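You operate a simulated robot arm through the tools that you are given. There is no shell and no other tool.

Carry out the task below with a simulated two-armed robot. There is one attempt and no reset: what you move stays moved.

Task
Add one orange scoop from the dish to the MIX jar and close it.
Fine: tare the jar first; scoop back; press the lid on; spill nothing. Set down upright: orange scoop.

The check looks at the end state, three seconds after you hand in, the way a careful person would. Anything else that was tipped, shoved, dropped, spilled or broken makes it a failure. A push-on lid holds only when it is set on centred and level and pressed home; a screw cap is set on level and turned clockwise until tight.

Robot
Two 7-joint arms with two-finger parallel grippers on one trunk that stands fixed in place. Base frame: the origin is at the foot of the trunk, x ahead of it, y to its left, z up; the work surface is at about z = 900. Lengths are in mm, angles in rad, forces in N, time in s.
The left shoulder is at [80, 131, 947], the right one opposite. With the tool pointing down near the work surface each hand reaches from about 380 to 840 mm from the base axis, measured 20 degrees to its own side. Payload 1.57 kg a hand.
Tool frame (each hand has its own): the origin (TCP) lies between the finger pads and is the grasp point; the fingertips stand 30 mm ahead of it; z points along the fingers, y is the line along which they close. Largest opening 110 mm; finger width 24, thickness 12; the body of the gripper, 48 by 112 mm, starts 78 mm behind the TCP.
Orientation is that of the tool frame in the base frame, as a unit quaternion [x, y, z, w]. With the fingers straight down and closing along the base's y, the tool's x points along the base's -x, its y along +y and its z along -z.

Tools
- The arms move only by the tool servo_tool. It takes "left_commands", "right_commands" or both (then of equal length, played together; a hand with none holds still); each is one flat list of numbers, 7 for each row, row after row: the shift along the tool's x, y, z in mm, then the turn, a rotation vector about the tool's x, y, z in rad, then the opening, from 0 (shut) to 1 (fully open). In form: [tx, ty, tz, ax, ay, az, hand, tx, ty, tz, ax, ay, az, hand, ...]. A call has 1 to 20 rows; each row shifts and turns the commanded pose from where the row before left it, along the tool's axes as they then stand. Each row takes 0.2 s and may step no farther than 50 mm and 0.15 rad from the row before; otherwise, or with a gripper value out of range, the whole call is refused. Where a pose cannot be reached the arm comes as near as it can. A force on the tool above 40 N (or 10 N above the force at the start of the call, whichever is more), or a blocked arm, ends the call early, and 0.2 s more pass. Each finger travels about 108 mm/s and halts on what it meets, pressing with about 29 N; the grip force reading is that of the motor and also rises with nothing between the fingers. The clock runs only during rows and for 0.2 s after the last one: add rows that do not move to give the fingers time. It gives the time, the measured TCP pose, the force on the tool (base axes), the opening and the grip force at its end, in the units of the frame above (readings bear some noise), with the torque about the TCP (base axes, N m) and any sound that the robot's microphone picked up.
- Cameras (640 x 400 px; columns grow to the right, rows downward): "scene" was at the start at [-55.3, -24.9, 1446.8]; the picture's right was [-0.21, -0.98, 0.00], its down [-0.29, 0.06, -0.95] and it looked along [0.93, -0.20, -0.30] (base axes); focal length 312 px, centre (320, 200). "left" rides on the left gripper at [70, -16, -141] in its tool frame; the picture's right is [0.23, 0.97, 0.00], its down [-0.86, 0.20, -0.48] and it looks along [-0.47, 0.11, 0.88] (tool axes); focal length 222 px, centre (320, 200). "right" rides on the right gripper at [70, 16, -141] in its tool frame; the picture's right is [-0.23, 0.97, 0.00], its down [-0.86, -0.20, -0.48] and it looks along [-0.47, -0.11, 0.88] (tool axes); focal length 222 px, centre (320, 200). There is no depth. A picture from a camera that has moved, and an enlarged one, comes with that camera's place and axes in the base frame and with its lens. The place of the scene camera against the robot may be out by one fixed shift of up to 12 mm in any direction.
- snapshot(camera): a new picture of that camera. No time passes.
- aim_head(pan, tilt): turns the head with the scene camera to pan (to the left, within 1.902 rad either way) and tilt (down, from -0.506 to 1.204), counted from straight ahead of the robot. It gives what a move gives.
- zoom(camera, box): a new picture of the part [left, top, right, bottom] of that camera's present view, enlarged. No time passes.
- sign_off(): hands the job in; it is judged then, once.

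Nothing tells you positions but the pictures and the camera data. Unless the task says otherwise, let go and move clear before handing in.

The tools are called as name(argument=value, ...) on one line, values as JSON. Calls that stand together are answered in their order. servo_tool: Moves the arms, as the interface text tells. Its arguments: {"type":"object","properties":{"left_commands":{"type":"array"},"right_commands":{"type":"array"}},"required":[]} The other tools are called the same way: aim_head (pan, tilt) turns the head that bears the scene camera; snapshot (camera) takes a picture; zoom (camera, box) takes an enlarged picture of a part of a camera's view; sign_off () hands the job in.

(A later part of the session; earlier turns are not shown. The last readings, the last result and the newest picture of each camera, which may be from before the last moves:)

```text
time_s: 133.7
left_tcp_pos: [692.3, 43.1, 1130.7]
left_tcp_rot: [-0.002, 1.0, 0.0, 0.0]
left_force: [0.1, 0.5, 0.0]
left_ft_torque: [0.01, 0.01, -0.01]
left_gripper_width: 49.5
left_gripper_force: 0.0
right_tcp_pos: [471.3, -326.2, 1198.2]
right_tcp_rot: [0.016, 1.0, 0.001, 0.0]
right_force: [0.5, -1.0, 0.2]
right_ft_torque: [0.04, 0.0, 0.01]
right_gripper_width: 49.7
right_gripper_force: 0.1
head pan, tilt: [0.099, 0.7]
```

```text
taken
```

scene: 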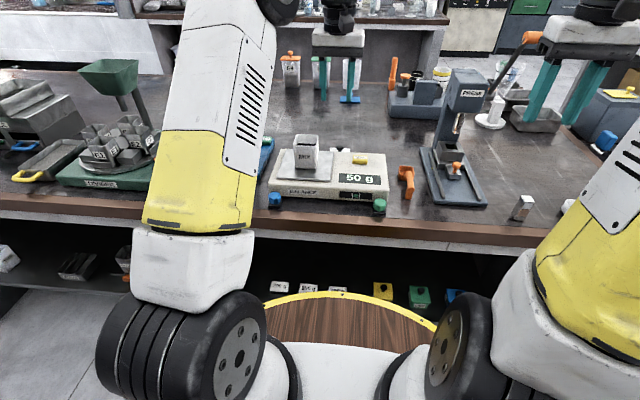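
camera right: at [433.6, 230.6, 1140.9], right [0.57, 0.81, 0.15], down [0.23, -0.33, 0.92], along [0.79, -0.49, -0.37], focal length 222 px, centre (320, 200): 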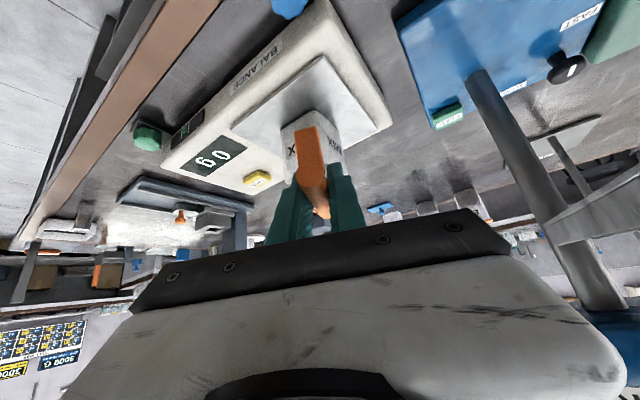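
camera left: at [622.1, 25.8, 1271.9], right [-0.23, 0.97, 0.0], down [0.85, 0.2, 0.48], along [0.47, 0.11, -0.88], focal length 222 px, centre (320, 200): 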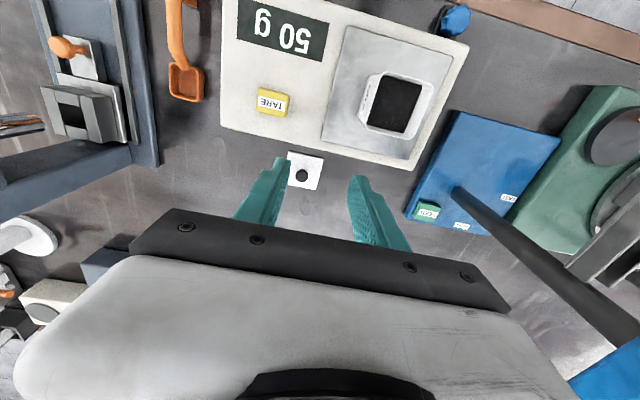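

The lid with its black knob is right below, just behind the balance. I'll zoom in on it.

zoom(camera="left", box=[260, 130, 360, 200])

zoom(camera="left", box=[320, 40, 460, 150])

zoom(camera="scene", box=[315, 125, 375, 170])

```text
5.71 times, centred on (310, 165) of left
camera zoom: at [622.1, 25.8, 1271.9], right [-0.23, 0.97, 0.0], down [0.85, 0.2, 0.48], along [0.47, 0.11, -0.88], focal length 1269 px, centre (377, 400)
```

zoom: 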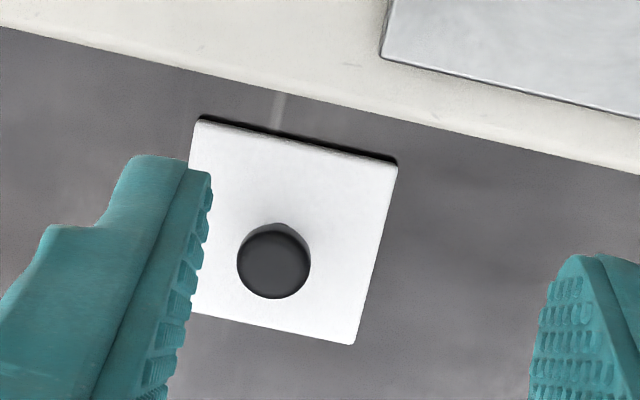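

```text
3.64 times, centred on (390, 95) of left
camera zoom: at [622.1, 25.8, 1271.9], right [-0.23, 0.97, 0.0], down [0.85, 0.2, 0.48], along [0.47, 0.11, -0.88], focal length 808 px, centre (66, 582)
```

zoom: 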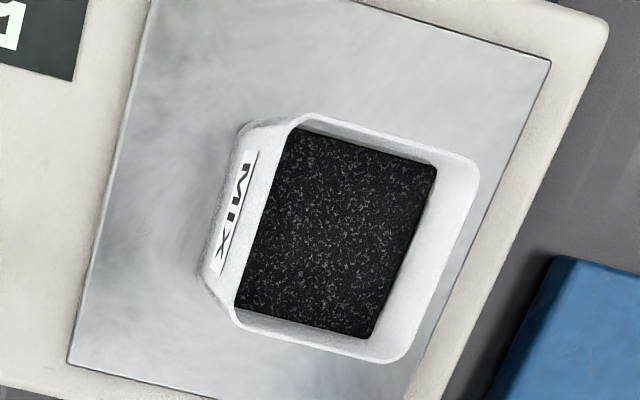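

```text
8.89 times, centred on (345, 148) of scene
camera zoom: at [-61.8, 3.5, 1411.2], right [0.1, -1.0, 0.0], down [-0.64, -0.06, -0.76], along [0.76, 0.08, -0.64], focal length 2777 px, centre (98, 667)
```

zoom: 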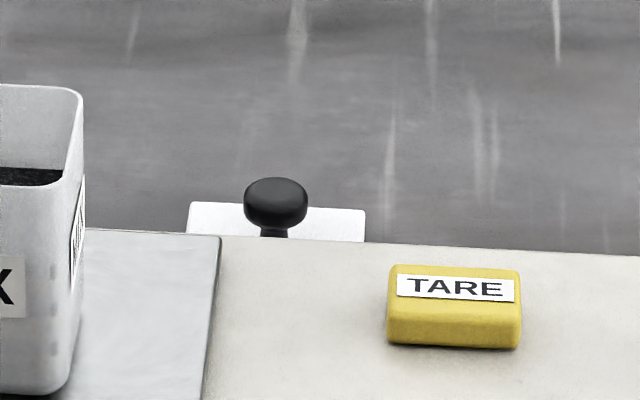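

The lid is a 60 mm square plate centred near (767.5, 28.2), square to the base axes. Its knob is about 21 mm wide with its top near z 929. I'll bring the left hand above the knob and re-measure from closer.

servo_tool(left_commands=[-18.8, -3.4, 10, 0, 0, 0, 0.45, -18.8, -3.4, 20, 0, 0, 0, 0.45, -18.8, -3.4, 40, 0, 0, 0, 0.45, -18.8, -3.4, 40, 0, 0, 0, 0.45, 0, 0, 20, 0, 0, 0, 0.45, 0, 0, 0, 0, 0, 0, 0.45])

snapshot(camera="left")

zoom(camera="left", box=[250, 110, 390, 220])

zoom(camera="scene", box=[300, 90, 400, 170])

```text
time_s: 135.1
left_tcp_pos: [766.9, 30.8, 999.9]
left_tcp_rot: [-0.002, 1.0, 0.0, 0.0]
left_force: [0.6, -0.3, 0.7]
left_ft_torque: [-0.01, 0.04, -0.04]
left_gripper_width: 49.4
left_gripper_force: 0.0
right_tcp_pos: [471.3, -326.9, 1198.3]
right_tcp_rot: [0.016, 1.0, 0.001, 0.0]
right_force: [-0.5, 0.1, -0.2]
right_ft_torque: [-0.03, -0.01, -0.01]
right_gripper_width: 49.5
right_gripper_force: 0.1
head pan, tilt: [0.099, 0.7]
```

```text
taken
camera left: at [697.4, 13.3, 1140.2], right [-0.23, 0.97, 0.0], down [0.85, 0.2, 0.48], along [0.47, 0.11, -0.88], focal length 222 px, centre (320, 200)
```

left: 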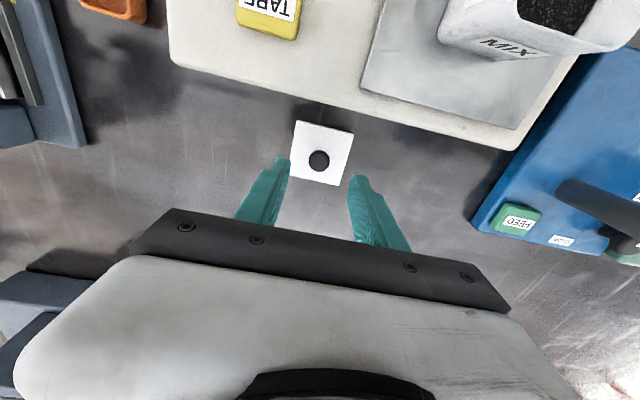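

```text
3.64 times, centred on (320, 165) of left
camera zoom: at [697.4, 13.3, 1140.2], right [-0.23, 0.97, 0.0], down [0.85, 0.2, 0.48], along [0.47, 0.11, -0.88], focal length 808 px, centre (320, 327)
```

zoom: 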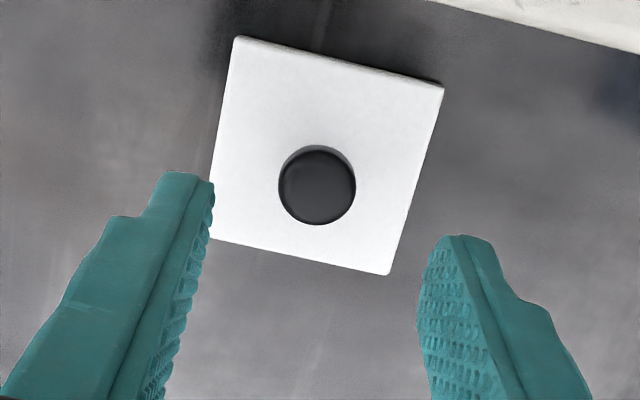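

```text
5.00 times, centred on (350, 130) of scene
camera zoom: at [-61.8, 3.5, 1411.2], right [0.1, -1.0, 0.0], down [-0.64, -0.06, -0.76], along [0.76, 0.08, -0.64], focal length 1562 px, centre (170, 550)
```

zoom: 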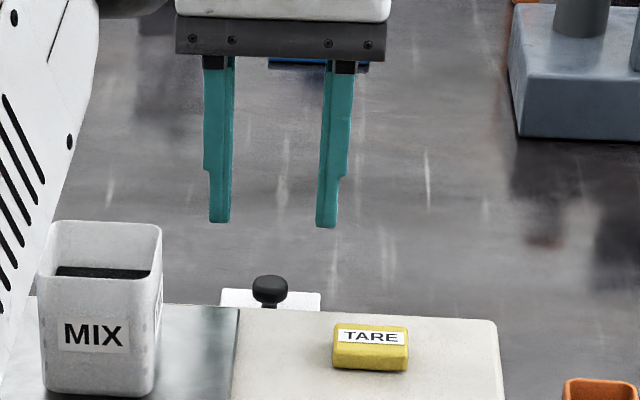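

The hand is centred on the knob within about a millimetre. I'll fine-correct and go down so that the fingertips stop a few millimetres above the plate.

servo_tool(left_commands=[-1.0, -0.5, 15, 0, 0, 0, 0.4, 0, 0, 15, 0, 0, 0, 0.4, 0, 0, 15, 0, 0, 0, 0.4, 0, 0, 0, 0, 0, 0, 0.4])

zoom(camera="left", box=[250, 130, 390, 240])

zoom(camera="scene", box=[310, 110, 380, 165])

```text
time_s: 136.1
left_tcp_pos: [767.0, 29.2, 955.6]
left_tcp_rot: [-0.001, 1.0, 0.001, -0.001]
left_force: [-0.6, -0.1, 0.5]
left_ft_torque: [-0.01, 0.0, -0.01]
left_gripper_width: 43.9
left_gripper_force: 0.1
right_tcp_pos: [470.7, -326.2, 1199.3]
right_tcp_rot: [0.016, 1.0, 0.001, 0.0]
right_force: [-0.4, 0.0, -0.4]
right_ft_torque: [-0.02, 0.03, -0.02]
right_gripper_width: 49.8
right_gripper_force: 0.1
head pan, tilt: [0.099, 0.7]
```

```text
3.64 times, centred on (320, 185) of left
camera zoom: at [696.7, 12.8, 1095.4], right [-0.23, 0.97, 0.0], down [0.85, 0.2, 0.48], along [0.47, 0.11, -0.88], focal length 808 px, centre (320, 254)
```

zoom: 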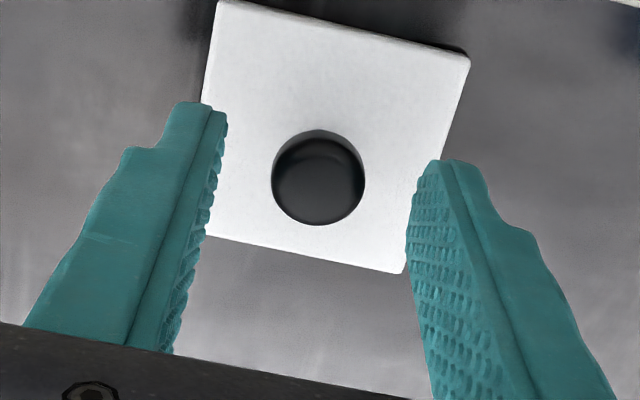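

```text
7.27 times, centred on (345, 138) of scene
camera zoom: at [-61.9, 3.5, 1411.2], right [0.1, -1.0, 0.0], down [-0.64, -0.06, -0.76], along [0.76, 0.08, -0.64], focal length 2272 px, centre (138, 654)
```

zoom: 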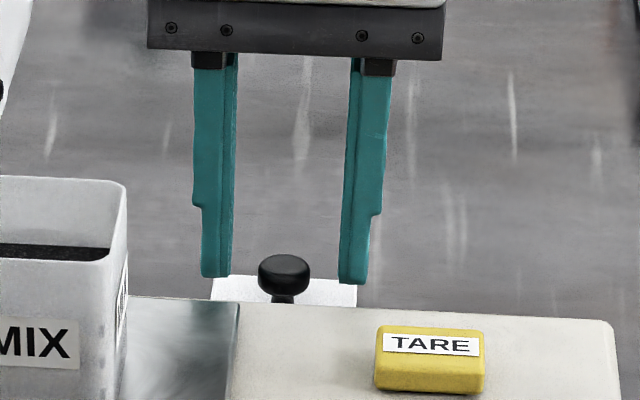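

The fingers straddle the knob well. I'll correct 1.8 mm forward, go down the last 16 mm and close on the knob.

servo_tool(left_commands=[-1.8, 0, 6, 0, 0, 0, 0.4, 0, 0, 6, 0, 0, 0, 0.4, 0, 0, 4.5, 0, 0, 0, 0.4, 0, 0, 0, 0, 0, 0, 0.4])

zoom(camera="left", box=[250, 130, 390, 240])

zoom(camera="scene", box=[310, 110, 380, 165])

```text
time_s: 137.1
left_tcp_pos: [768.0, 30.2, 937.0]
left_tcp_rot: [-0.002, 1.0, 0.0, 0.001]
left_force: [0.5, 0.2, 0.7]
left_ft_torque: [0.0, 0.02, 0.03]
left_gripper_width: 43.8
left_gripper_force: 0.0
right_tcp_pos: [471.7, -325.1, 1198.6]
right_tcp_rot: [0.017, 1.0, 0.0, 0.0]
right_force: [-0.1, 0.5, -0.3]
right_ft_torque: [0.0, -0.01, 0.03]
right_gripper_width: 49.3
right_gripper_force: 0.0
head pan, tilt: [0.099, 0.7]
```

```text
3.64 times, centred on (320, 185) of left
camera zoom: at [698.2, 13.5, 1078.8], right [-0.23, 0.97, 0.0], down [0.85, 0.2, 0.48], along [0.47, 0.11, -0.88], focal length 808 px, centre (320, 254)
```

zoom: 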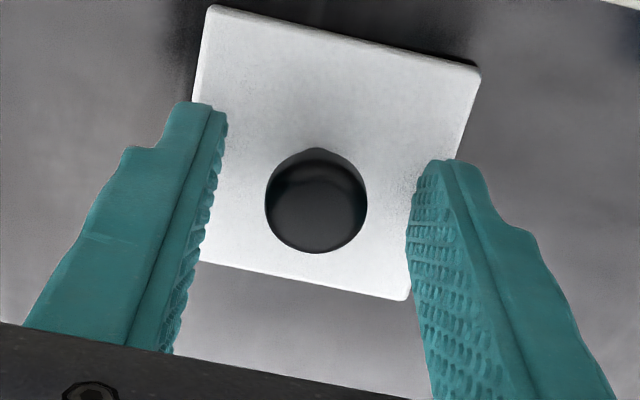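

```text
7.27 times, centred on (345, 138) of scene
camera zoom: at [-61.9, 3.5, 1411.2], right [0.1, -1.0, 0.0], down [-0.64, -0.06, -0.76], along [0.76, 0.08, -0.64], focal length 2272 px, centre (138, 654)
```

zoom: 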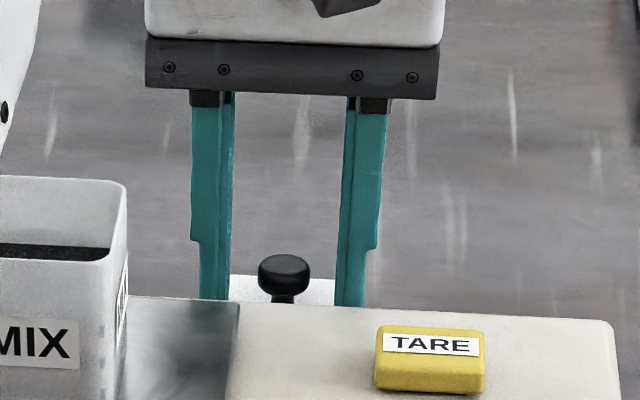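

The knob sits between the pads. I'll close slowly.

servo_tool(left_commands=[0, 0, 0, 0, 0, 0, 0.3, 0, 0, 0, 0, 0, 0, 0.23, 0, 0, 0, 0, 0, 0, 0.2, 0, 0, 0, 0, 0, 0, 0.17, 0, 0, 0, 0, 0, 0, 0.1, 0, 0, 0, 0, 0, 0, 0, 0, 0, 0, 0, 0, 0, 0])

zoom(camera="left", box=[250, 130, 390, 240])

zoom(camera="scene", box=[310, 110, 380, 165])

```text
time_s: 138.7
left_tcp_pos: [769.1, 30.1, 937.5]
left_tcp_rot: [-0.001, 1.0, 0.0, 0.0]
left_force: [-0.7, 0.4, -0.6]
left_ft_torque: [0.01, -0.03, -0.02]
left_gripper_width: 18.4
left_gripper_force: 29.3
right_tcp_pos: [470.8, -326.7, 1198.9]
right_tcp_rot: [0.017, 1.0, 0.001, 0.0]
right_force: [-0.1, -0.6, -0.3]
right_ft_torque: [0.0, -0.02, -0.02]
right_gripper_width: 49.5
right_gripper_force: 0.1
head pan, tilt: [0.099, 0.7]
```

```text
3.64 times, centred on (320, 185) of left
camera zoom: at [698.2, 13.4, 1079.0], right [-0.23, 0.97, 0.0], down [0.85, 0.2, 0.48], along [0.47, 0.11, -0.88], focal length 808 px, centre (320, 254)
```

zoom: 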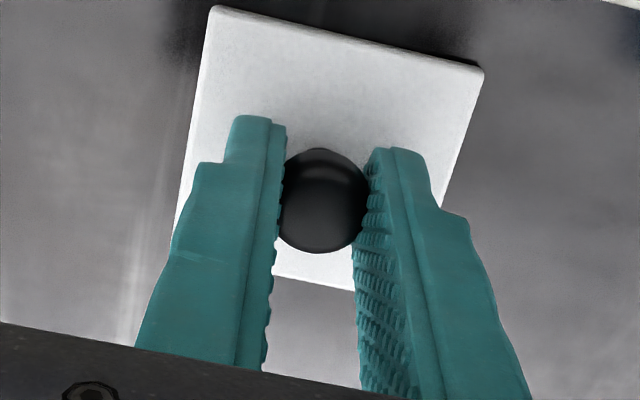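

```text
7.27 times, centred on (345, 138) of scene
camera zoom: at [-61.9, 3.5, 1411.2], right [0.1, -1.0, 0.0], down [-0.64, -0.06, -0.76], along [0.76, 0.08, -0.64], focal length 2272 px, centre (138, 654)
```

zoom: 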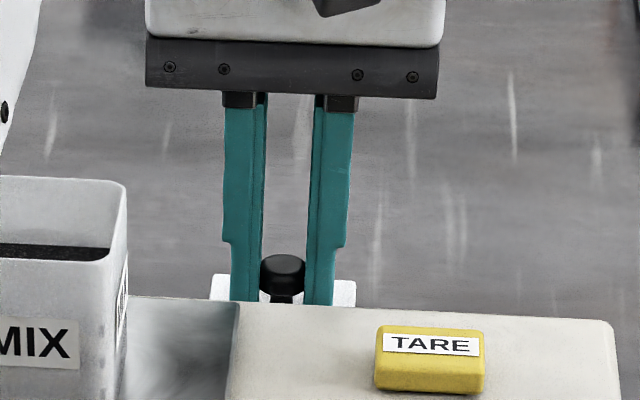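

The knob is gripped at 18 mm. I'll lift slowly and check that the lid hangs level.

servo_tool(left_commands=[0, 0, -4, 0, 0, 0, 0, 0, 0, -8, 0, 0, 0, 0, 0, 0, -15, 0, 0, 0, 0, 0, 0, -25, 0, 0, 0, 0, 0, 0, -30, 0, 0, 0, 0, 0, 0, -30, 0, 0, 0, 0, 0, 0, -30, 0, 0, 0, 0, 0, 0, 0, 0, 0, 0, 0])

snapshot(camera="left")

zoom(camera="left", box=[250, 130, 390, 240])

zoom(camera="scene", box=[290, 60, 390, 140])

```text
time_s: 140.5
left_tcp_pos: [769.0, 30.2, 1081.8]
left_tcp_rot: [-0.002, 1.0, 0.0, 0.0]
left_force: [-0.5, 0.2, -0.3]
left_ft_torque: [0.01, -0.03, -0.03]
left_gripper_width: 18.2
left_gripper_force: 28.5
right_tcp_pos: [471.8, -325.1, 1198.9]
right_tcp_rot: [0.017, 1.0, 0.001, 0.001]
right_force: [0.0, 0.2, -0.1]
right_ft_torque: [-0.01, -0.06, 0.05]
right_gripper_width: 49.6
right_gripper_force: 0.0
head pan, tilt: [0.099, 0.7]
```

```text
taken
camera left: at [697.8, 13.3, 1222.3], right [-0.23, 0.97, 0.0], down [0.85, 0.2, 0.48], along [0.47, 0.11, -0.88], focal length 222 px, centre (320, 200)
```

left: 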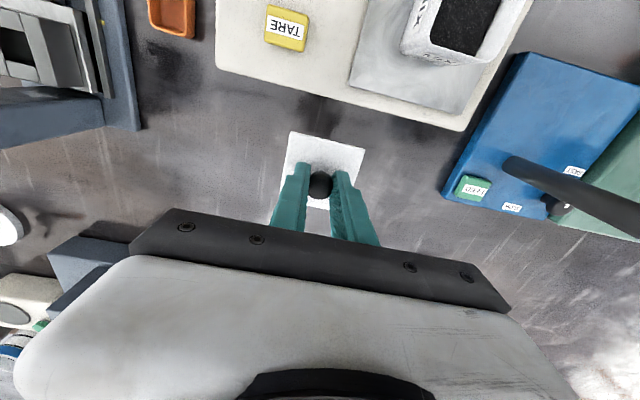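

```text
3.64 times, centred on (320, 185) of left
camera zoom: at [697.8, 13.3, 1222.3], right [-0.23, 0.97, 0.0], down [0.85, 0.2, 0.48], along [0.47, 0.11, -0.88], focal length 808 px, centre (320, 254)
```

zoom: 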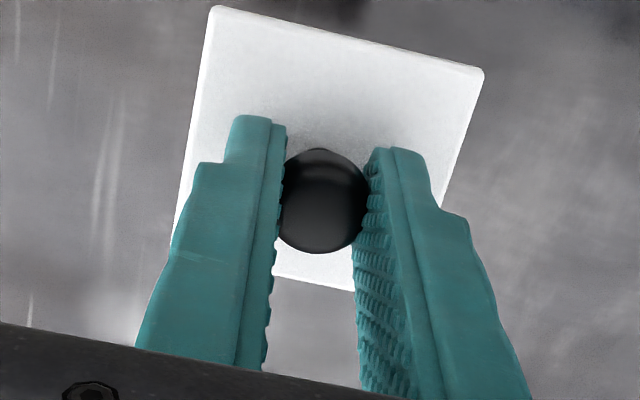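

```text
5.00 times, centred on (340, 100) of scene
camera zoom: at [-61.9, 3.5, 1411.2], right [0.1, -1.0, 0.0], down [-0.64, -0.06, -0.76], along [0.76, 0.08, -0.64], focal length 1562 px, centre (220, 700)
```

zoom: 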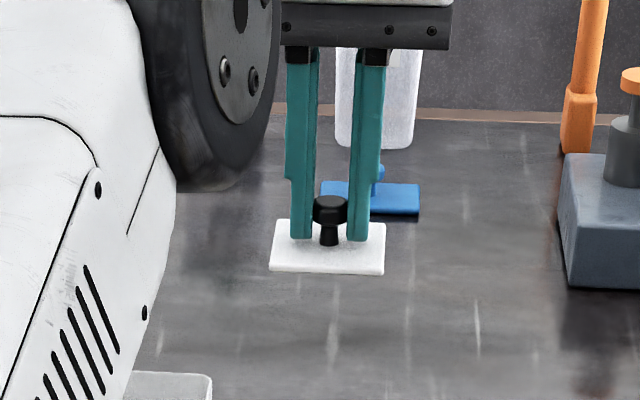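

The lid hangs level and centred under the hand. I'll move it to a spot beside the jar where the left camera looks straight down on the jar mouth, for an exact measurement.

servo_tool(left_commands=[0, 0, -15, 0, 0, 0, 0, 0, 0, -15, 0, 0, 0, 0, 17, 23.9, 0, 0, 0, 0, 0, 17, 23.9, 0, 0, 0, 0, 0, 17, 23.9, 0, 0, 0, 0, 0, 17, 23.9, 0, 0, 0, 0, 0, 0, 0, 0, 0, 0, 0, 0, 0, 0, 0, 0, 0, 0, 0])

snapshot(camera="left")

zoom(camera="left", box=[270, 20, 410, 140])

```text
time_s: 142.3
left_tcp_pos: [765.1, 54.6, 1115.2]
left_tcp_rot: [-0.002, 1.0, 0.0, -0.001]
left_force: [-0.2, -0.2, -0.6]
left_ft_torque: [0.03, 0.03, 0.0]
left_gripper_width: 18.5
left_gripper_force: 29.1
left hand out of reach, approached as far as the arm can: row 2, 3, 4, 5, 6
right_tcp_pos: [471.9, -326.5, 1198.4]
right_tcp_rot: [0.016, 1.0, 0.001, 0.0]
right_force: [0.4, 0.0, -0.1]
right_ft_torque: [-0.01, 0.02, -0.03]
right_gripper_width: 49.6
right_gripper_force: 0.1
head pan, tilt: [0.099, 0.7]
```

```text
taken
camera left: at [694.7, 36.3, 1256.5], right [-0.23, 0.97, 0.0], down [0.86, 0.2, 0.48], along [0.46, 0.11, -0.88], focal length 222 px, centre (320, 200)
```

left: 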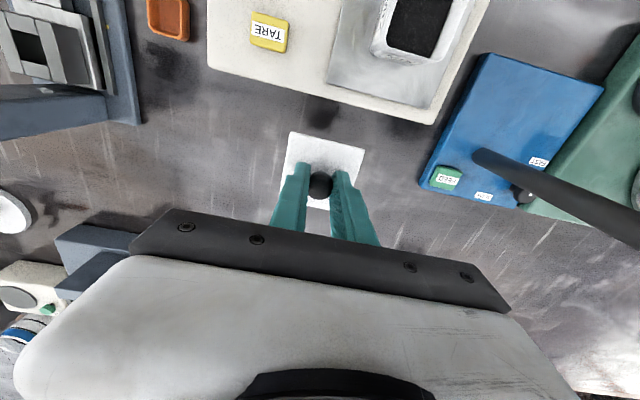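

```text
3.33 times, centred on (340, 80) of left
camera zoom: at [694.7, 36.3, 1256.5], right [-0.23, 0.97, 0.0], down [0.86, 0.2, 0.48], along [0.46, 0.11, -0.88], focal length 740 px, centre (253, 600)
```

zoom: 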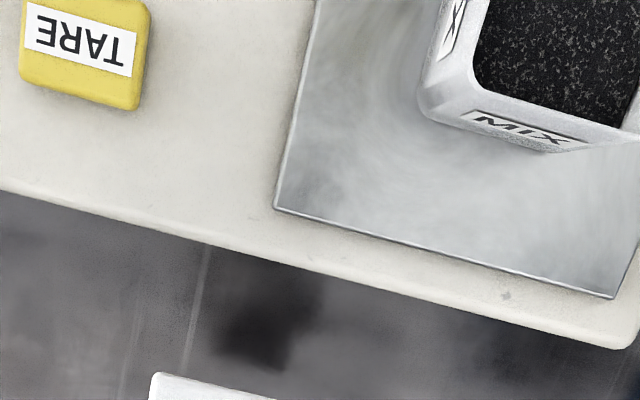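

The arm had hit its outer reach while rising, and nothing was disturbed. I'll pull in towards the robot first, then sideways.

servo_tool(left_commands=[20, 0, 0, 0, 0, 0, 0, 25, 0, 0, 0, 0, 0, 0, 20, 10, 0, 0, 0, 0, 0, 0, 25, 0, 0, 0, 0, 0, 0, 20, 0, 0, 0, 0, 0, 0, 15, 0, 0, 0, 0, 0, 0, 0, 0, 0, 0, 0, 0, 0, 0, 0, 0, 0, 0, 0])

snapshot(camera="left")

zoom(camera="left", box=[250, 20, 390, 140])

```text
time_s: 144.1
left_tcp_pos: [761.0, 113.7, 1141.2]
left_tcp_rot: [-0.002, 1.0, 0.0, -0.001]
left_force: [-0.8, 1.1, -0.1]
left_ft_torque: [0.0, 0.01, 0.0]
left_gripper_width: 18.4
left_gripper_force: 28.7
left hand out of reach, approached as far as the arm can: row 1, 2, 3, 4
right_tcp_pos: [470.4, -325.2, 1198.1]
right_tcp_rot: [0.017, 1.0, 0.001, -0.001]
right_force: [0.0, 0.3, 0.1]
right_ft_torque: [-0.01, 0.03, 0.01]
right_gripper_width: 49.5
right_gripper_force: 0.0
head pan, tilt: [0.099, 0.7]
```

```text
taken
camera left: at [690.8, 96.6, 1281.8], right [-0.23, 0.97, 0.0], down [0.86, 0.2, 0.48], along [0.46, 0.11, -0.88], focal length 222 px, centre (320, 200)
```

left: 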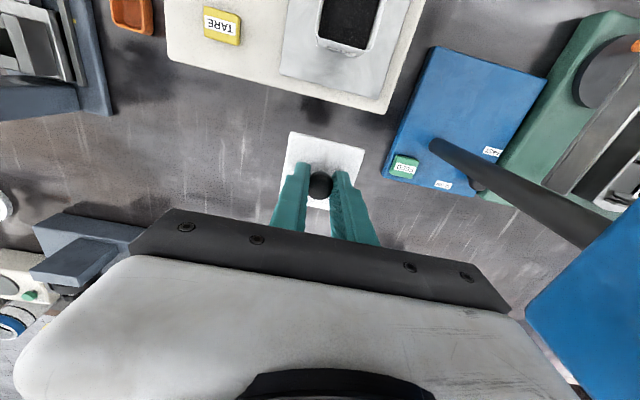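

```text
3.33 times, centred on (320, 80) of left
camera zoom: at [690.8, 96.6, 1281.8], right [-0.23, 0.97, 0.0], down [0.86, 0.2, 0.48], along [0.46, 0.11, -0.88], focal length 740 px, centre (320, 600)
```

zoom: 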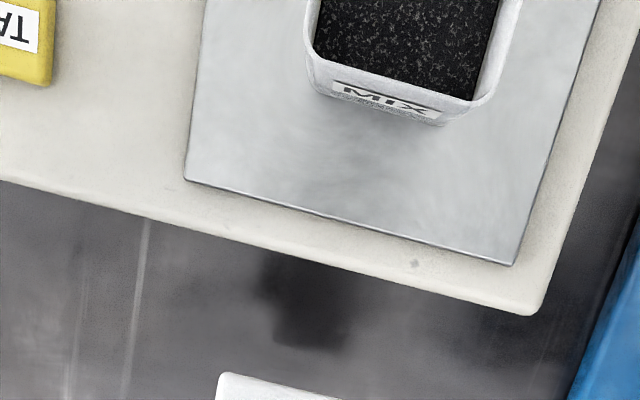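

snapshot(camera="scene")

snapshot(camera="right")

```text
taken
```

scene: 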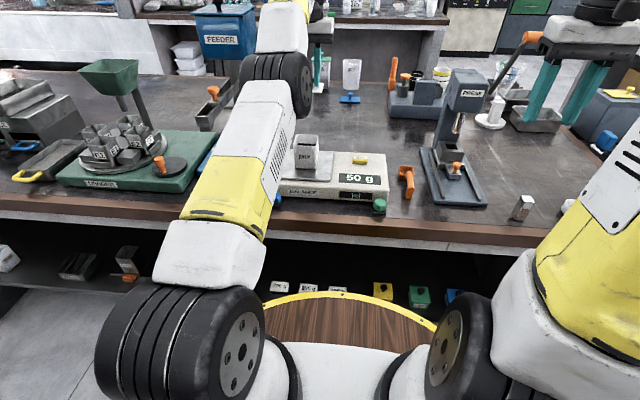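

```text
taken
camera right: at [401.3, -307.8, 1340.2], right [0.26, 0.97, 0.0], down [0.85, -0.23, 0.48], along [0.46, -0.12, -0.88], focal length 222 px, centre (320, 200)
```

right: 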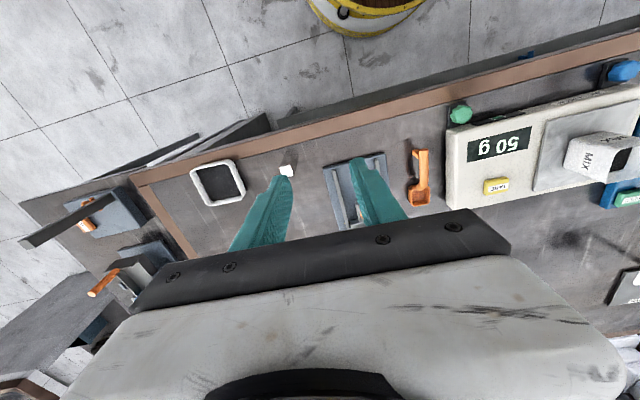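

The left arm is almost fully stretched, which makes pulling straight in hard for it. I'll come down a bit (there is only free bench below) to let the elbow bend.

servo_tool(left_commands=[0, 0, 10, 0, 0, 0, 0, 0, 0, 10, 0, 0, 0, 0, 0, 0, 15, 0, 0, 0, 0, 0, 0, 15, 0, 0, 0, 0, 0, 0, 0, 0, 0, 0, 0])

snapshot(camera="scene")

```text
time_s: 145.3
left_tcp_pos: [778.2, 112.5, 1095.6]
left_tcp_rot: [-0.002, 1.0, 0.0, -0.002]
left_force: [-0.2, 0.0, -1.3]
left_ft_torque: [0.0, 0.02, -0.04]
left_gripper_width: 18.5
left_gripper_force: 29.5
left hand out of reach, approached as far as the arm can: row 1, 2, 3, 4
right_tcp_pos: [471.7, -325.4, 1199.4]
right_tcp_rot: [0.017, 1.0, 0.0, 0.0]
right_force: [0.0, 0.2, 0.5]
right_ft_torque: [-0.01, -0.03, 0.03]
right_gripper_width: 49.4
right_gripper_force: 0.1
head pan, tilt: [0.099, 0.7]
```

```text
taken
```

scene: 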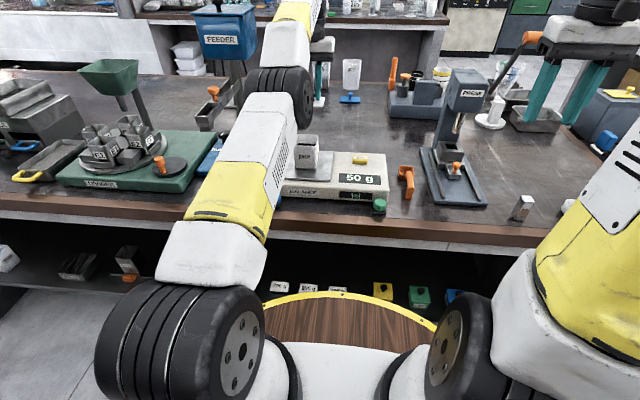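

servo_tool(left_commands=[5, 15, 0, 0, 0, 0, 0, 8, 15, 0, 0, 0, 0, 0, 0, 0, 0, 0, 0, 0, 0])

```text
time_s: 146.1
left_tcp_pos: [777.9, 141.3, 1101.4]
left_tcp_rot: [-0.002, 1.0, 0.0, -0.001]
left_force: [0.0, 0.2, 0.0]
left_ft_torque: [0.01, -0.02, 0.0]
left_gripper_width: 18.4
left_gripper_force: 28.8
left hand out of reach, approached as far as the arm can: row 1, 2
right_tcp_pos: [471.7, -327.0, 1199.6]
right_tcp_rot: [0.017, 1.0, 0.0, -0.001]
right_force: [-0.1, 0.1, 0.6]
right_ft_torque: [0.03, 0.0, 0.0]
right_gripper_width: 49.5
right_gripper_force: 0.1
head pan, tilt: [0.099, 0.7]
```

aim_head(pan=0.1, tilt=0.2)

snapshot(camera="scene")

```text
time_s: 147.0
left_tcp_pos: [777.0, 140.4, 1101.8]
left_tcp_rot: [-0.002, 1.0, 0.0, -0.001]
left_force: [-0.5, 0.4, -1.0]
left_ft_torque: [0.01, 0.05, 0.0]
left_gripper_width: 18.4
left_gripper_force: 29.4
right_tcp_pos: [472.0, -326.1, 1198.4]
right_tcp_rot: [0.016, 1.0, 0.001, -0.001]
right_force: [0.0, -0.2, 0.2]
right_ft_torque: [0.02, 0.01, 0.02]
right_gripper_width: 49.5
right_gripper_force: 0.1
head pan, tilt: [0.099, 0.201]
```

```text
taken
```

scene: 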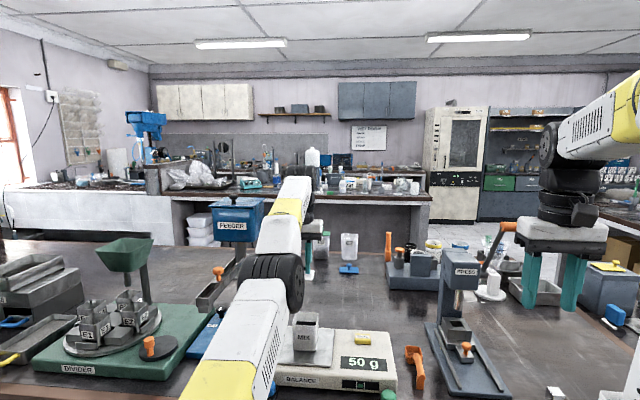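

The arm is stretched straight along its reach limit. I'll go sideways back to above the lid's old place, then down along the limit, so the elbow can start to bend again. All of that is free space behind the balance.

servo_tool(left_commands=[0, -20, 0, 0, 0, 0, 0, 0, -20, 0, 0, 0, 0, 0, 0, -20, 0, 0, 0, 0, 0, 0, -20, 0, 0, 0, 0, 0, 0, 0, 15, 0, 0, 0, 0, 0, 0, 15, 0, 0, 0, 0, 0, 0, 15, 0, 0, 0, 0, 0, 0, 0, 0, 0, 0, 0])

snapshot(camera="left")

```text
time_s: 148.8
left_tcp_pos: [777.7, 62.4, 1057.3]
left_tcp_rot: [-0.002, 1.0, 0.001, 0.0]
left_force: [0.3, 0.7, -0.6]
left_ft_torque: [-0.01, 0.01, -0.02]
left_gripper_width: 18.6
left_gripper_force: 29.0
right_tcp_pos: [472.1, -327.6, 1199.0]
right_tcp_rot: [0.017, 1.0, 0.001, 0.001]
right_force: [-0.5, 0.1, -0.5]
right_ft_torque: [0.01, -0.01, 0.01]
right_gripper_width: 49.3
right_gripper_force: 0.1
head pan, tilt: [0.099, 0.201]
```

```text
taken
camera left: at [706.8, 44.5, 1196.6], right [-0.23, 0.97, 0.0], down [0.85, 0.2, 0.48], along [0.47, 0.11, -0.88], focal length 222 px, centre (320, 200)
```

left: 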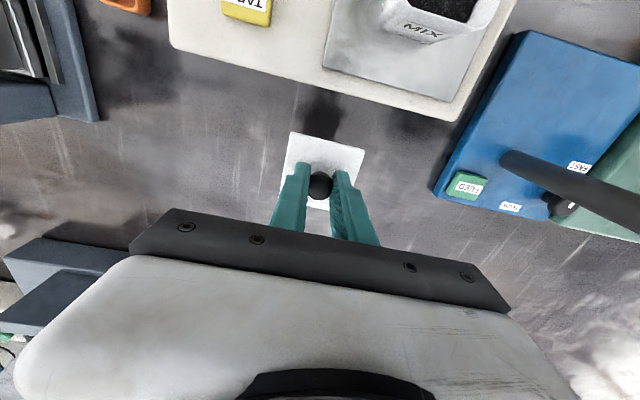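

The arm is off its limit again and all rows were reached. I'll pull in towards the robot at this height, passing right of the jar over the balance.

servo_tool(left_commands=[10, -12, 0, 0, 0, 0, 0, 15, -14, 0, 0, 0, 0, 0, 20, 0, 0, 0, 0, 0, 0, 20, 0, 0, 0, 0, 0, 0, 20, 0, -5, 0, 0, 0, 0, 0, 0, 0, 0, 0, 0, 0])

snapshot(camera="left")

```text
time_s: 150.2
left_tcp_pos: [693.1, 35.2, 1062.0]
left_tcp_rot: [-0.001, 1.0, 0.0, 0.0]
left_force: [-0.1, 0.0, -0.5]
left_ft_torque: [-0.03, 0.02, 0.02]
left_gripper_width: 18.2
left_gripper_force: 29.0
right_tcp_pos: [471.0, -325.8, 1198.7]
right_tcp_rot: [0.017, 1.0, 0.001, 0.0]
right_force: [0.1, 0.4, 0.1]
right_ft_torque: [-0.03, 0.01, 0.04]
right_gripper_width: 49.6
right_gripper_force: 0.0
head pan, tilt: [0.099, 0.201]
```

```text
taken
camera left: at [622.8, 18.1, 1203.0], right [-0.23, 0.97, 0.0], down [0.85, 0.2, 0.48], along [0.47, 0.11, -0.88], focal length 222 px, centre (320, 200)
```

left: 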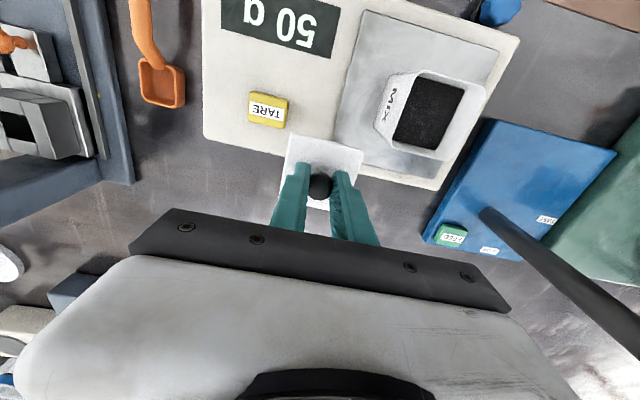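

Good. Now I'll raise the lid and go sideways so the camera is right above the jar.

servo_tool(left_commands=[0, 0, -16, 0, 0, 0, 0, 0, 0, -16, 0, 0, 0, 0, 0, 0, -16, 0, 0, 0, 0, -1.75, 22.5, 0, 0, 0, 0, 0, -1.75, 22.5, 0, 0, 0, 0, 0, -1.75, 22.5, 0, 0, 0, 0, 0, -1.75, 22.5, 0, 0, 0, 0, 0, 0, 0, 0, 0, 0, 0, 0, 0, 0, 0, 0, 0, 0, 0])

snapshot(camera="left")

zoom(camera="left", box=[250, 20, 390, 140])

zoom(camera="left", box=[250, 110, 390, 230])

```text
time_s: 152.2
left_tcp_pos: [700.2, 125.1, 1111.4]
left_tcp_rot: [-0.002, 1.0, 0.001, 0.0]
left_force: [0.1, 1.0, 0.2]
left_ft_torque: [-0.06, 0.0, -0.01]
left_gripper_width: 18.4
left_gripper_force: 28.7
right_tcp_pos: [471.1, -326.0, 1199.3]
right_tcp_rot: [0.016, 1.0, 0.001, 0.0]
right_force: [-1.0, 0.3, 1.2]
right_ft_torque: [0.02, 0.01, 0.0]
right_gripper_width: 49.7
right_gripper_force: 0.1
head pan, tilt: [0.099, 0.201]
```

```text
taken
camera left: at [629.5, 108.4, 1251.3], right [-0.23, 0.97, 0.0], down [0.85, 0.2, 0.48], along [0.47, 0.11, -0.88], focal length 222 px, centre (320, 200)
```

left: 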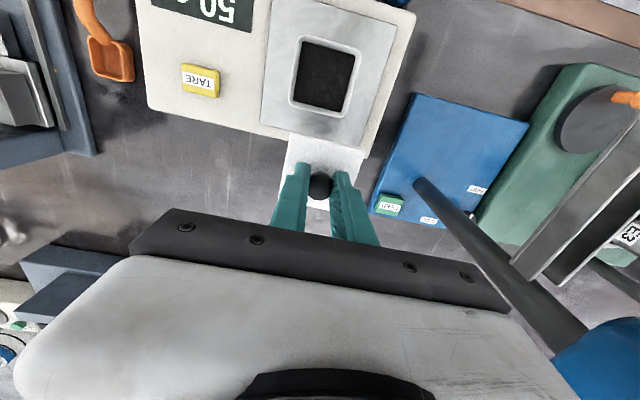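

```text
3.33 times, centred on (320, 80) of left
camera zoom: at [629.5, 108.4, 1251.3], right [-0.23, 0.97, 0.0], down [0.85, 0.2, 0.48], along [0.47, 0.11, -0.88], focal length 740 px, centre (320, 600)
```

zoom: 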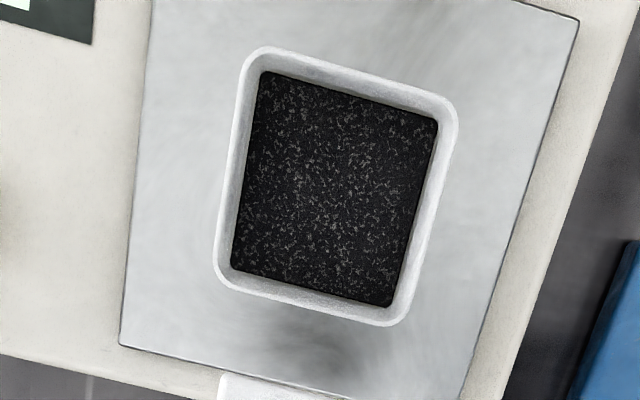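

```text
3.33 times, centred on (320, 170) of left
camera zoom: at [629.5, 108.4, 1251.3], right [-0.23, 0.97, 0.0], down [0.85, 0.2, 0.48], along [0.47, 0.11, -0.88], focal length 740 px, centre (320, 300)
```

zoom: 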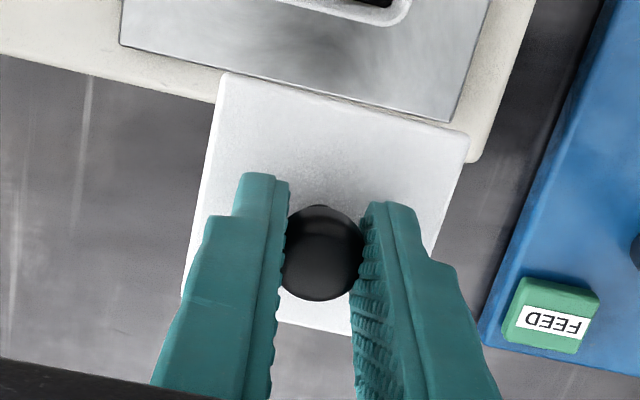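

The view from straight above gives the jar mouth centre at (-69.7, -13.2) relative to the hand, and the lid is centred under the hand to within a millimetre. I'll move the lid over the jar and lower it to about 12 mm above the rim.

servo_tool(left_commands=[17.5, -3.3, 0, 0, 0, 0, 0, 17.5, -3.3, 0, 0, 0, 0, 0, 17.5, -3.3, 0, 0, 0, 0, 0, 17.4, -3.4, 0, 0, 0, 0, 0, 0, 0, 12, 0, 0, 0, 0, 0, 0, 12, 0, 0, 0, 0, 0, 0, 10, 0, 0, 0, 0, 0, 0, 0, 0, 0, 0, 0])

aim_head(pan=0.1, tilt=0.6)

snapshot(camera="scene")

zoom(camera="scene", box=[270, 110, 350, 180])

zoom(camera="left", box=[250, 110, 390, 230])

```text
time_s: 154.0
left_tcp_pos: [630.5, 112.7, 1076.0]
left_tcp_rot: [-0.001, 1.0, 0.0, 0.0]
left_force: [-0.1, -0.7, 0.5]
left_ft_torque: [-0.03, -0.04, 0.0]
left_gripper_width: 18.3
left_gripper_force: 28.9
right_tcp_pos: [471.2, -325.9, 1199.3]
right_tcp_rot: [0.017, 1.0, 0.001, 0.0]
right_force: [0.1, 0.8, 0.6]
right_ft_torque: [-0.03, 0.02, 0.0]
right_gripper_width: 49.6
right_gripper_force: 0.1
head pan, tilt: [0.099, 0.201]
```

```text
time_s: 154.9
left_tcp_pos: [629.6, 112.6, 1075.2]
left_tcp_rot: [-0.002, 1.0, 0.0, 0.0]
left_force: [-0.8, 0.1, -0.4]
left_ft_torque: [0.02, -0.01, 0.0]
left_gripper_width: 18.3
left_gripper_force: 28.8
right_tcp_pos: [471.0, -326.1, 1197.7]
right_tcp_rot: [0.016, 1.0, 0.001, 0.001]
right_force: [0.7, 0.4, 0.7]
right_ft_torque: [0.0, 0.0, -0.03]
right_gripper_width: 49.4
right_gripper_force: 0.0
head pan, tilt: [0.099, 0.6]
```

```text
taken
```

scene: 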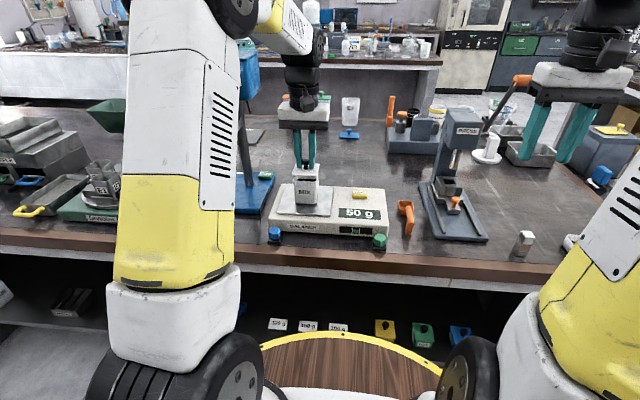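

```text
5.71 times, centred on (310, 145) of scene
camera zoom: at [-58.5, 3.8, 1419.9], right [0.1, -1.0, 0.0], down [-0.56, -0.06, -0.83], along [0.82, 0.08, -0.56], focal length 1785 px, centre (377, 514)
```

zoom: 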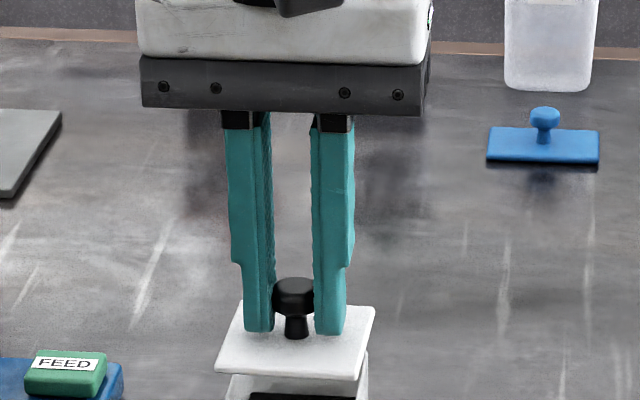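

```text
3.33 times, centred on (320, 170) of left
camera zoom: at [559.6, 95.4, 1217.0], right [-0.23, 0.97, 0.0], down [0.85, 0.2, 0.48], along [0.47, 0.11, -0.88], focal length 740 px, centre (320, 300)
```

zoom: 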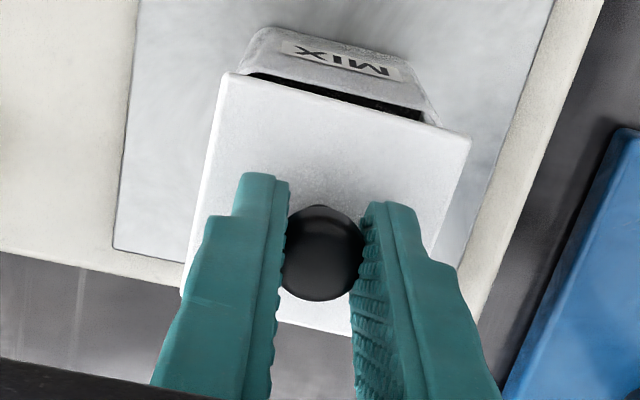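

zoom(camera="scene", box=[270, 155, 350, 225])

```text
5.71 times, centred on (310, 190) of scene
camera zoom: at [-58.5, 3.8, 1419.9], right [0.1, -1.0, 0.0], down [-0.56, -0.06, -0.83], along [0.82, 0.08, -0.56], focal length 1785 px, centre (377, 257)
```

zoom: 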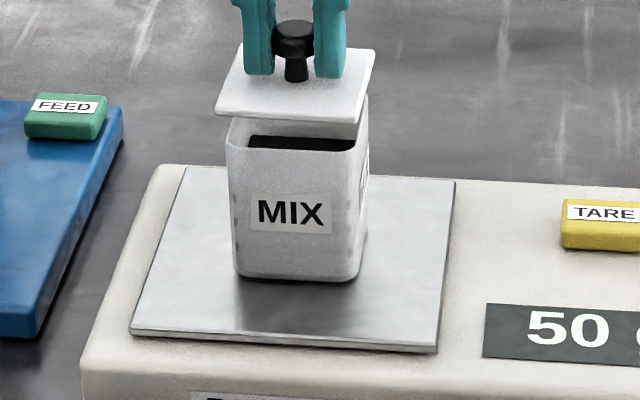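

zoom(camera="scene", box=[288, 165, 328, 195])

zoom(camera="left", box=[285, 110, 375, 180])

```text
13.33 times, centred on (308, 180) of scene
camera zoom: at [-58.5, 3.8, 1419.9], right [0.1, -1.0, 0.0], down [-0.56, -0.06, -0.83], along [0.82, 0.08, -0.56], focal length 4165 px, centre (480, 467)
```

zoom: 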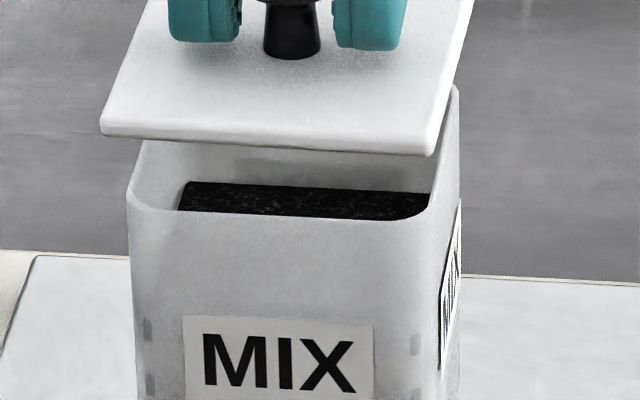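

```text
5.71 times, centred on (330, 145) of left
camera zoom: at [559.6, 95.4, 1217.0], right [-0.23, 0.97, 0.0], down [0.85, 0.2, 0.48], along [0.47, 0.11, -0.88], focal length 1269 px, centre (263, 514)
```

zoom: 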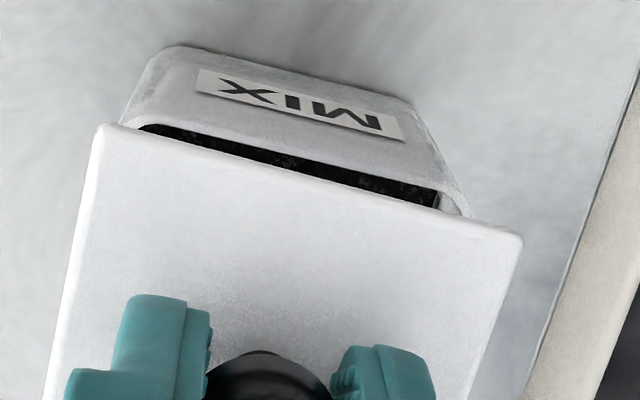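

The lid is within about a millimetre of centred. I'll shift it 0.5 mm back and 0.7 mm right, and then creep down until it touches.

servo_tool(left_commands=[0.5, -0.7, 4, 0, 0, 0, 0, 0, 0, 3, 0, 0, 0, 0, 0, 0, 0, 0, 0, 0, 0])

zoom(camera="scene", box=[288, 165, 328, 195])

zoom(camera="left", box=[285, 110, 375, 180])

```text
time_s: 155.7
left_tcp_pos: [628.5, 111.7, 1068.8]
left_tcp_rot: [-0.002, 1.0, 0.0, 0.0]
left_force: [-0.2, 0.8, 0.5]
left_ft_torque: [-0.01, 0.02, 0.0]
left_gripper_width: 18.4
left_gripper_force: 29.0
right_tcp_pos: [471.6, -326.3, 1199.4]
right_tcp_rot: [0.017, 1.0, 0.001, 0.0]
right_force: [-0.3, 0.6, -0.6]
right_ft_torque: [0.01, 0.01, 0.0]
right_gripper_width: 49.6
right_gripper_force: 0.0
head pan, tilt: [0.099, 0.6]
```

```text
13.33 times, centred on (308, 180) of scene
camera zoom: at [-58.5, 3.8, 1419.8], right [0.1, -1.0, 0.0], down [-0.56, -0.06, -0.82], along [0.82, 0.08, -0.57], focal length 4165 px, centre (480, 467)
```

zoom: 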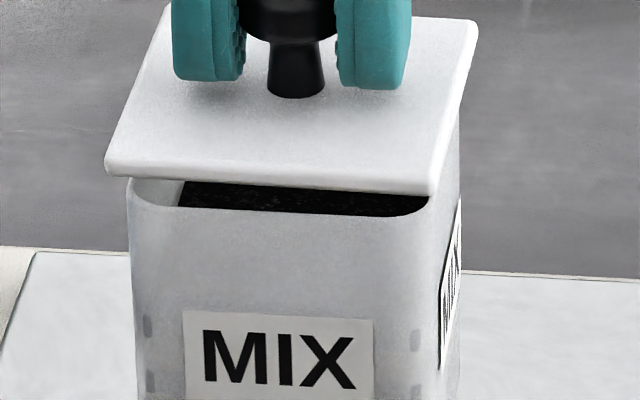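

```text
5.71 times, centred on (330, 145) of left
camera zoom: at [558.4, 94.8, 1208.7], right [-0.23, 0.97, 0.0], down [0.85, 0.2, 0.48], along [0.47, 0.11, -0.88], focal length 1269 px, centre (263, 514)
```

zoom: 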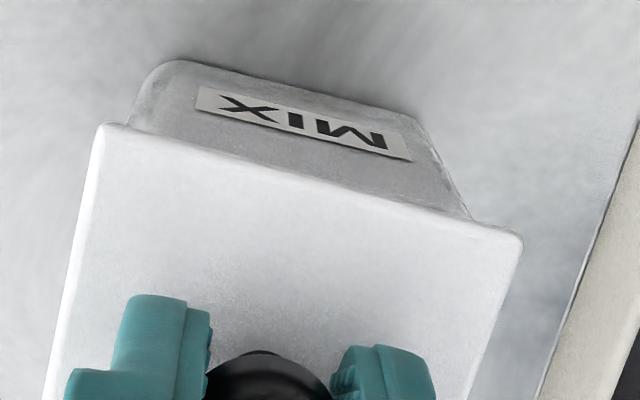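

The lid is centred to within about half a millimetre and is 2–3 mm above the rim. I'll add 0.4 mm forward and creep down to contact.

servo_tool(left_commands=[-0.4, 0, 1, 0, 0, 0, 0, 0, 0, 1, 0, 0, 0, 0, 0, 0, 0.7, 0, 0, 0, 0])

zoom(camera="scene", box=[288, 165, 328, 195])

```text
time_s: 156.5
left_tcp_pos: [629.7, 111.7, 1065.9]
left_tcp_rot: [-0.002, 1.0, 0.0, 0.001]
left_force: [-0.6, -0.1, -0.4]
left_ft_torque: [-0.02, -0.01, 0.02]
left_gripper_width: 18.4
left_gripper_force: 29.1
right_tcp_pos: [471.7, -325.7, 1199.3]
right_tcp_rot: [0.017, 1.0, 0.001, 0.0]
right_force: [1.5, -0.3, 0.6]
right_ft_torque: [0.06, 0.0, 0.01]
right_gripper_width: 49.2
right_gripper_force: 0.2
head pan, tilt: [0.099, 0.6]
```

```text
13.33 times, centred on (308, 180) of scene
camera zoom: at [-58.5, 3.8, 1419.8], right [0.1, -1.0, 0.0], down [-0.56, -0.06, -0.82], along [0.82, 0.08, -0.57], focal length 4165 px, centre (480, 467)
```

zoom: 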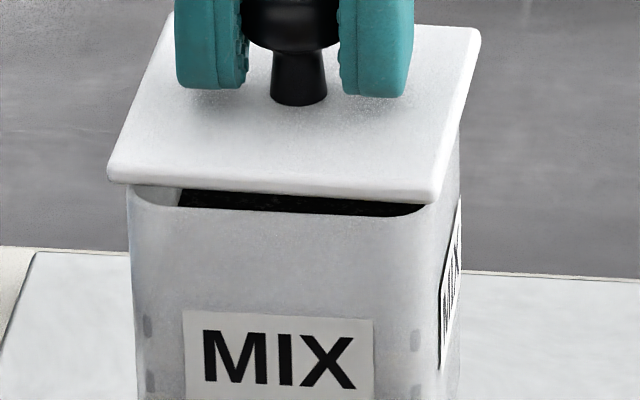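

There is still about a 3 mm gap. I'll continue in 1 mm steps.

servo_tool(left_commands=[0, 0, 1, 0, 0, 0, 0, 0, 0, 1, 0, 0, 0, 0, 0, 0, 0.7, 0, 0, 0, 0])

zoom(camera="scene", box=[288, 165, 328, 195])

```text
time_s: 157.3
left_tcp_pos: [629.0, 109.3, 1063.7]
left_tcp_rot: [-0.002, 1.0, -0.001, 0.0]
left_force: [-1.2, -0.4, 0.0]
left_ft_torque: [0.01, -0.01, 0.01]
left_gripper_width: 18.7
left_gripper_force: 28.3
right_tcp_pos: [470.3, -327.0, 1197.6]
right_tcp_rot: [0.016, 1.0, 0.001, 0.0]
right_force: [0.6, 0.6, -0.6]
right_ft_torque: [-0.01, 0.03, -0.02]
right_gripper_width: 49.4
right_gripper_force: 0.1
head pan, tilt: [0.099, 0.6]
```

```text
13.33 times, centred on (308, 180) of scene
camera zoom: at [-58.5, 3.8, 1419.8], right [0.1, -1.0, 0.0], down [-0.56, -0.06, -0.82], along [0.82, 0.08, -0.57], focal length 4165 px, centre (480, 467)
```

zoom: 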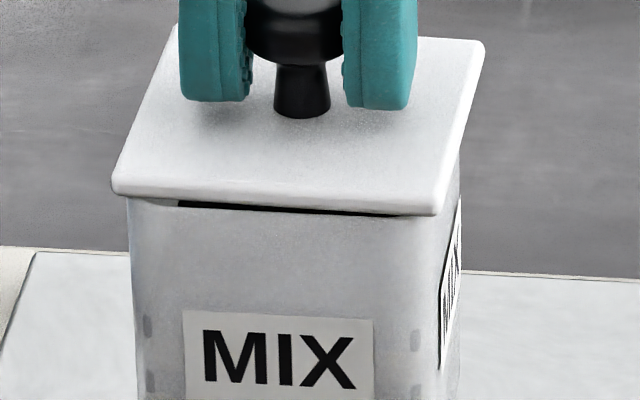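

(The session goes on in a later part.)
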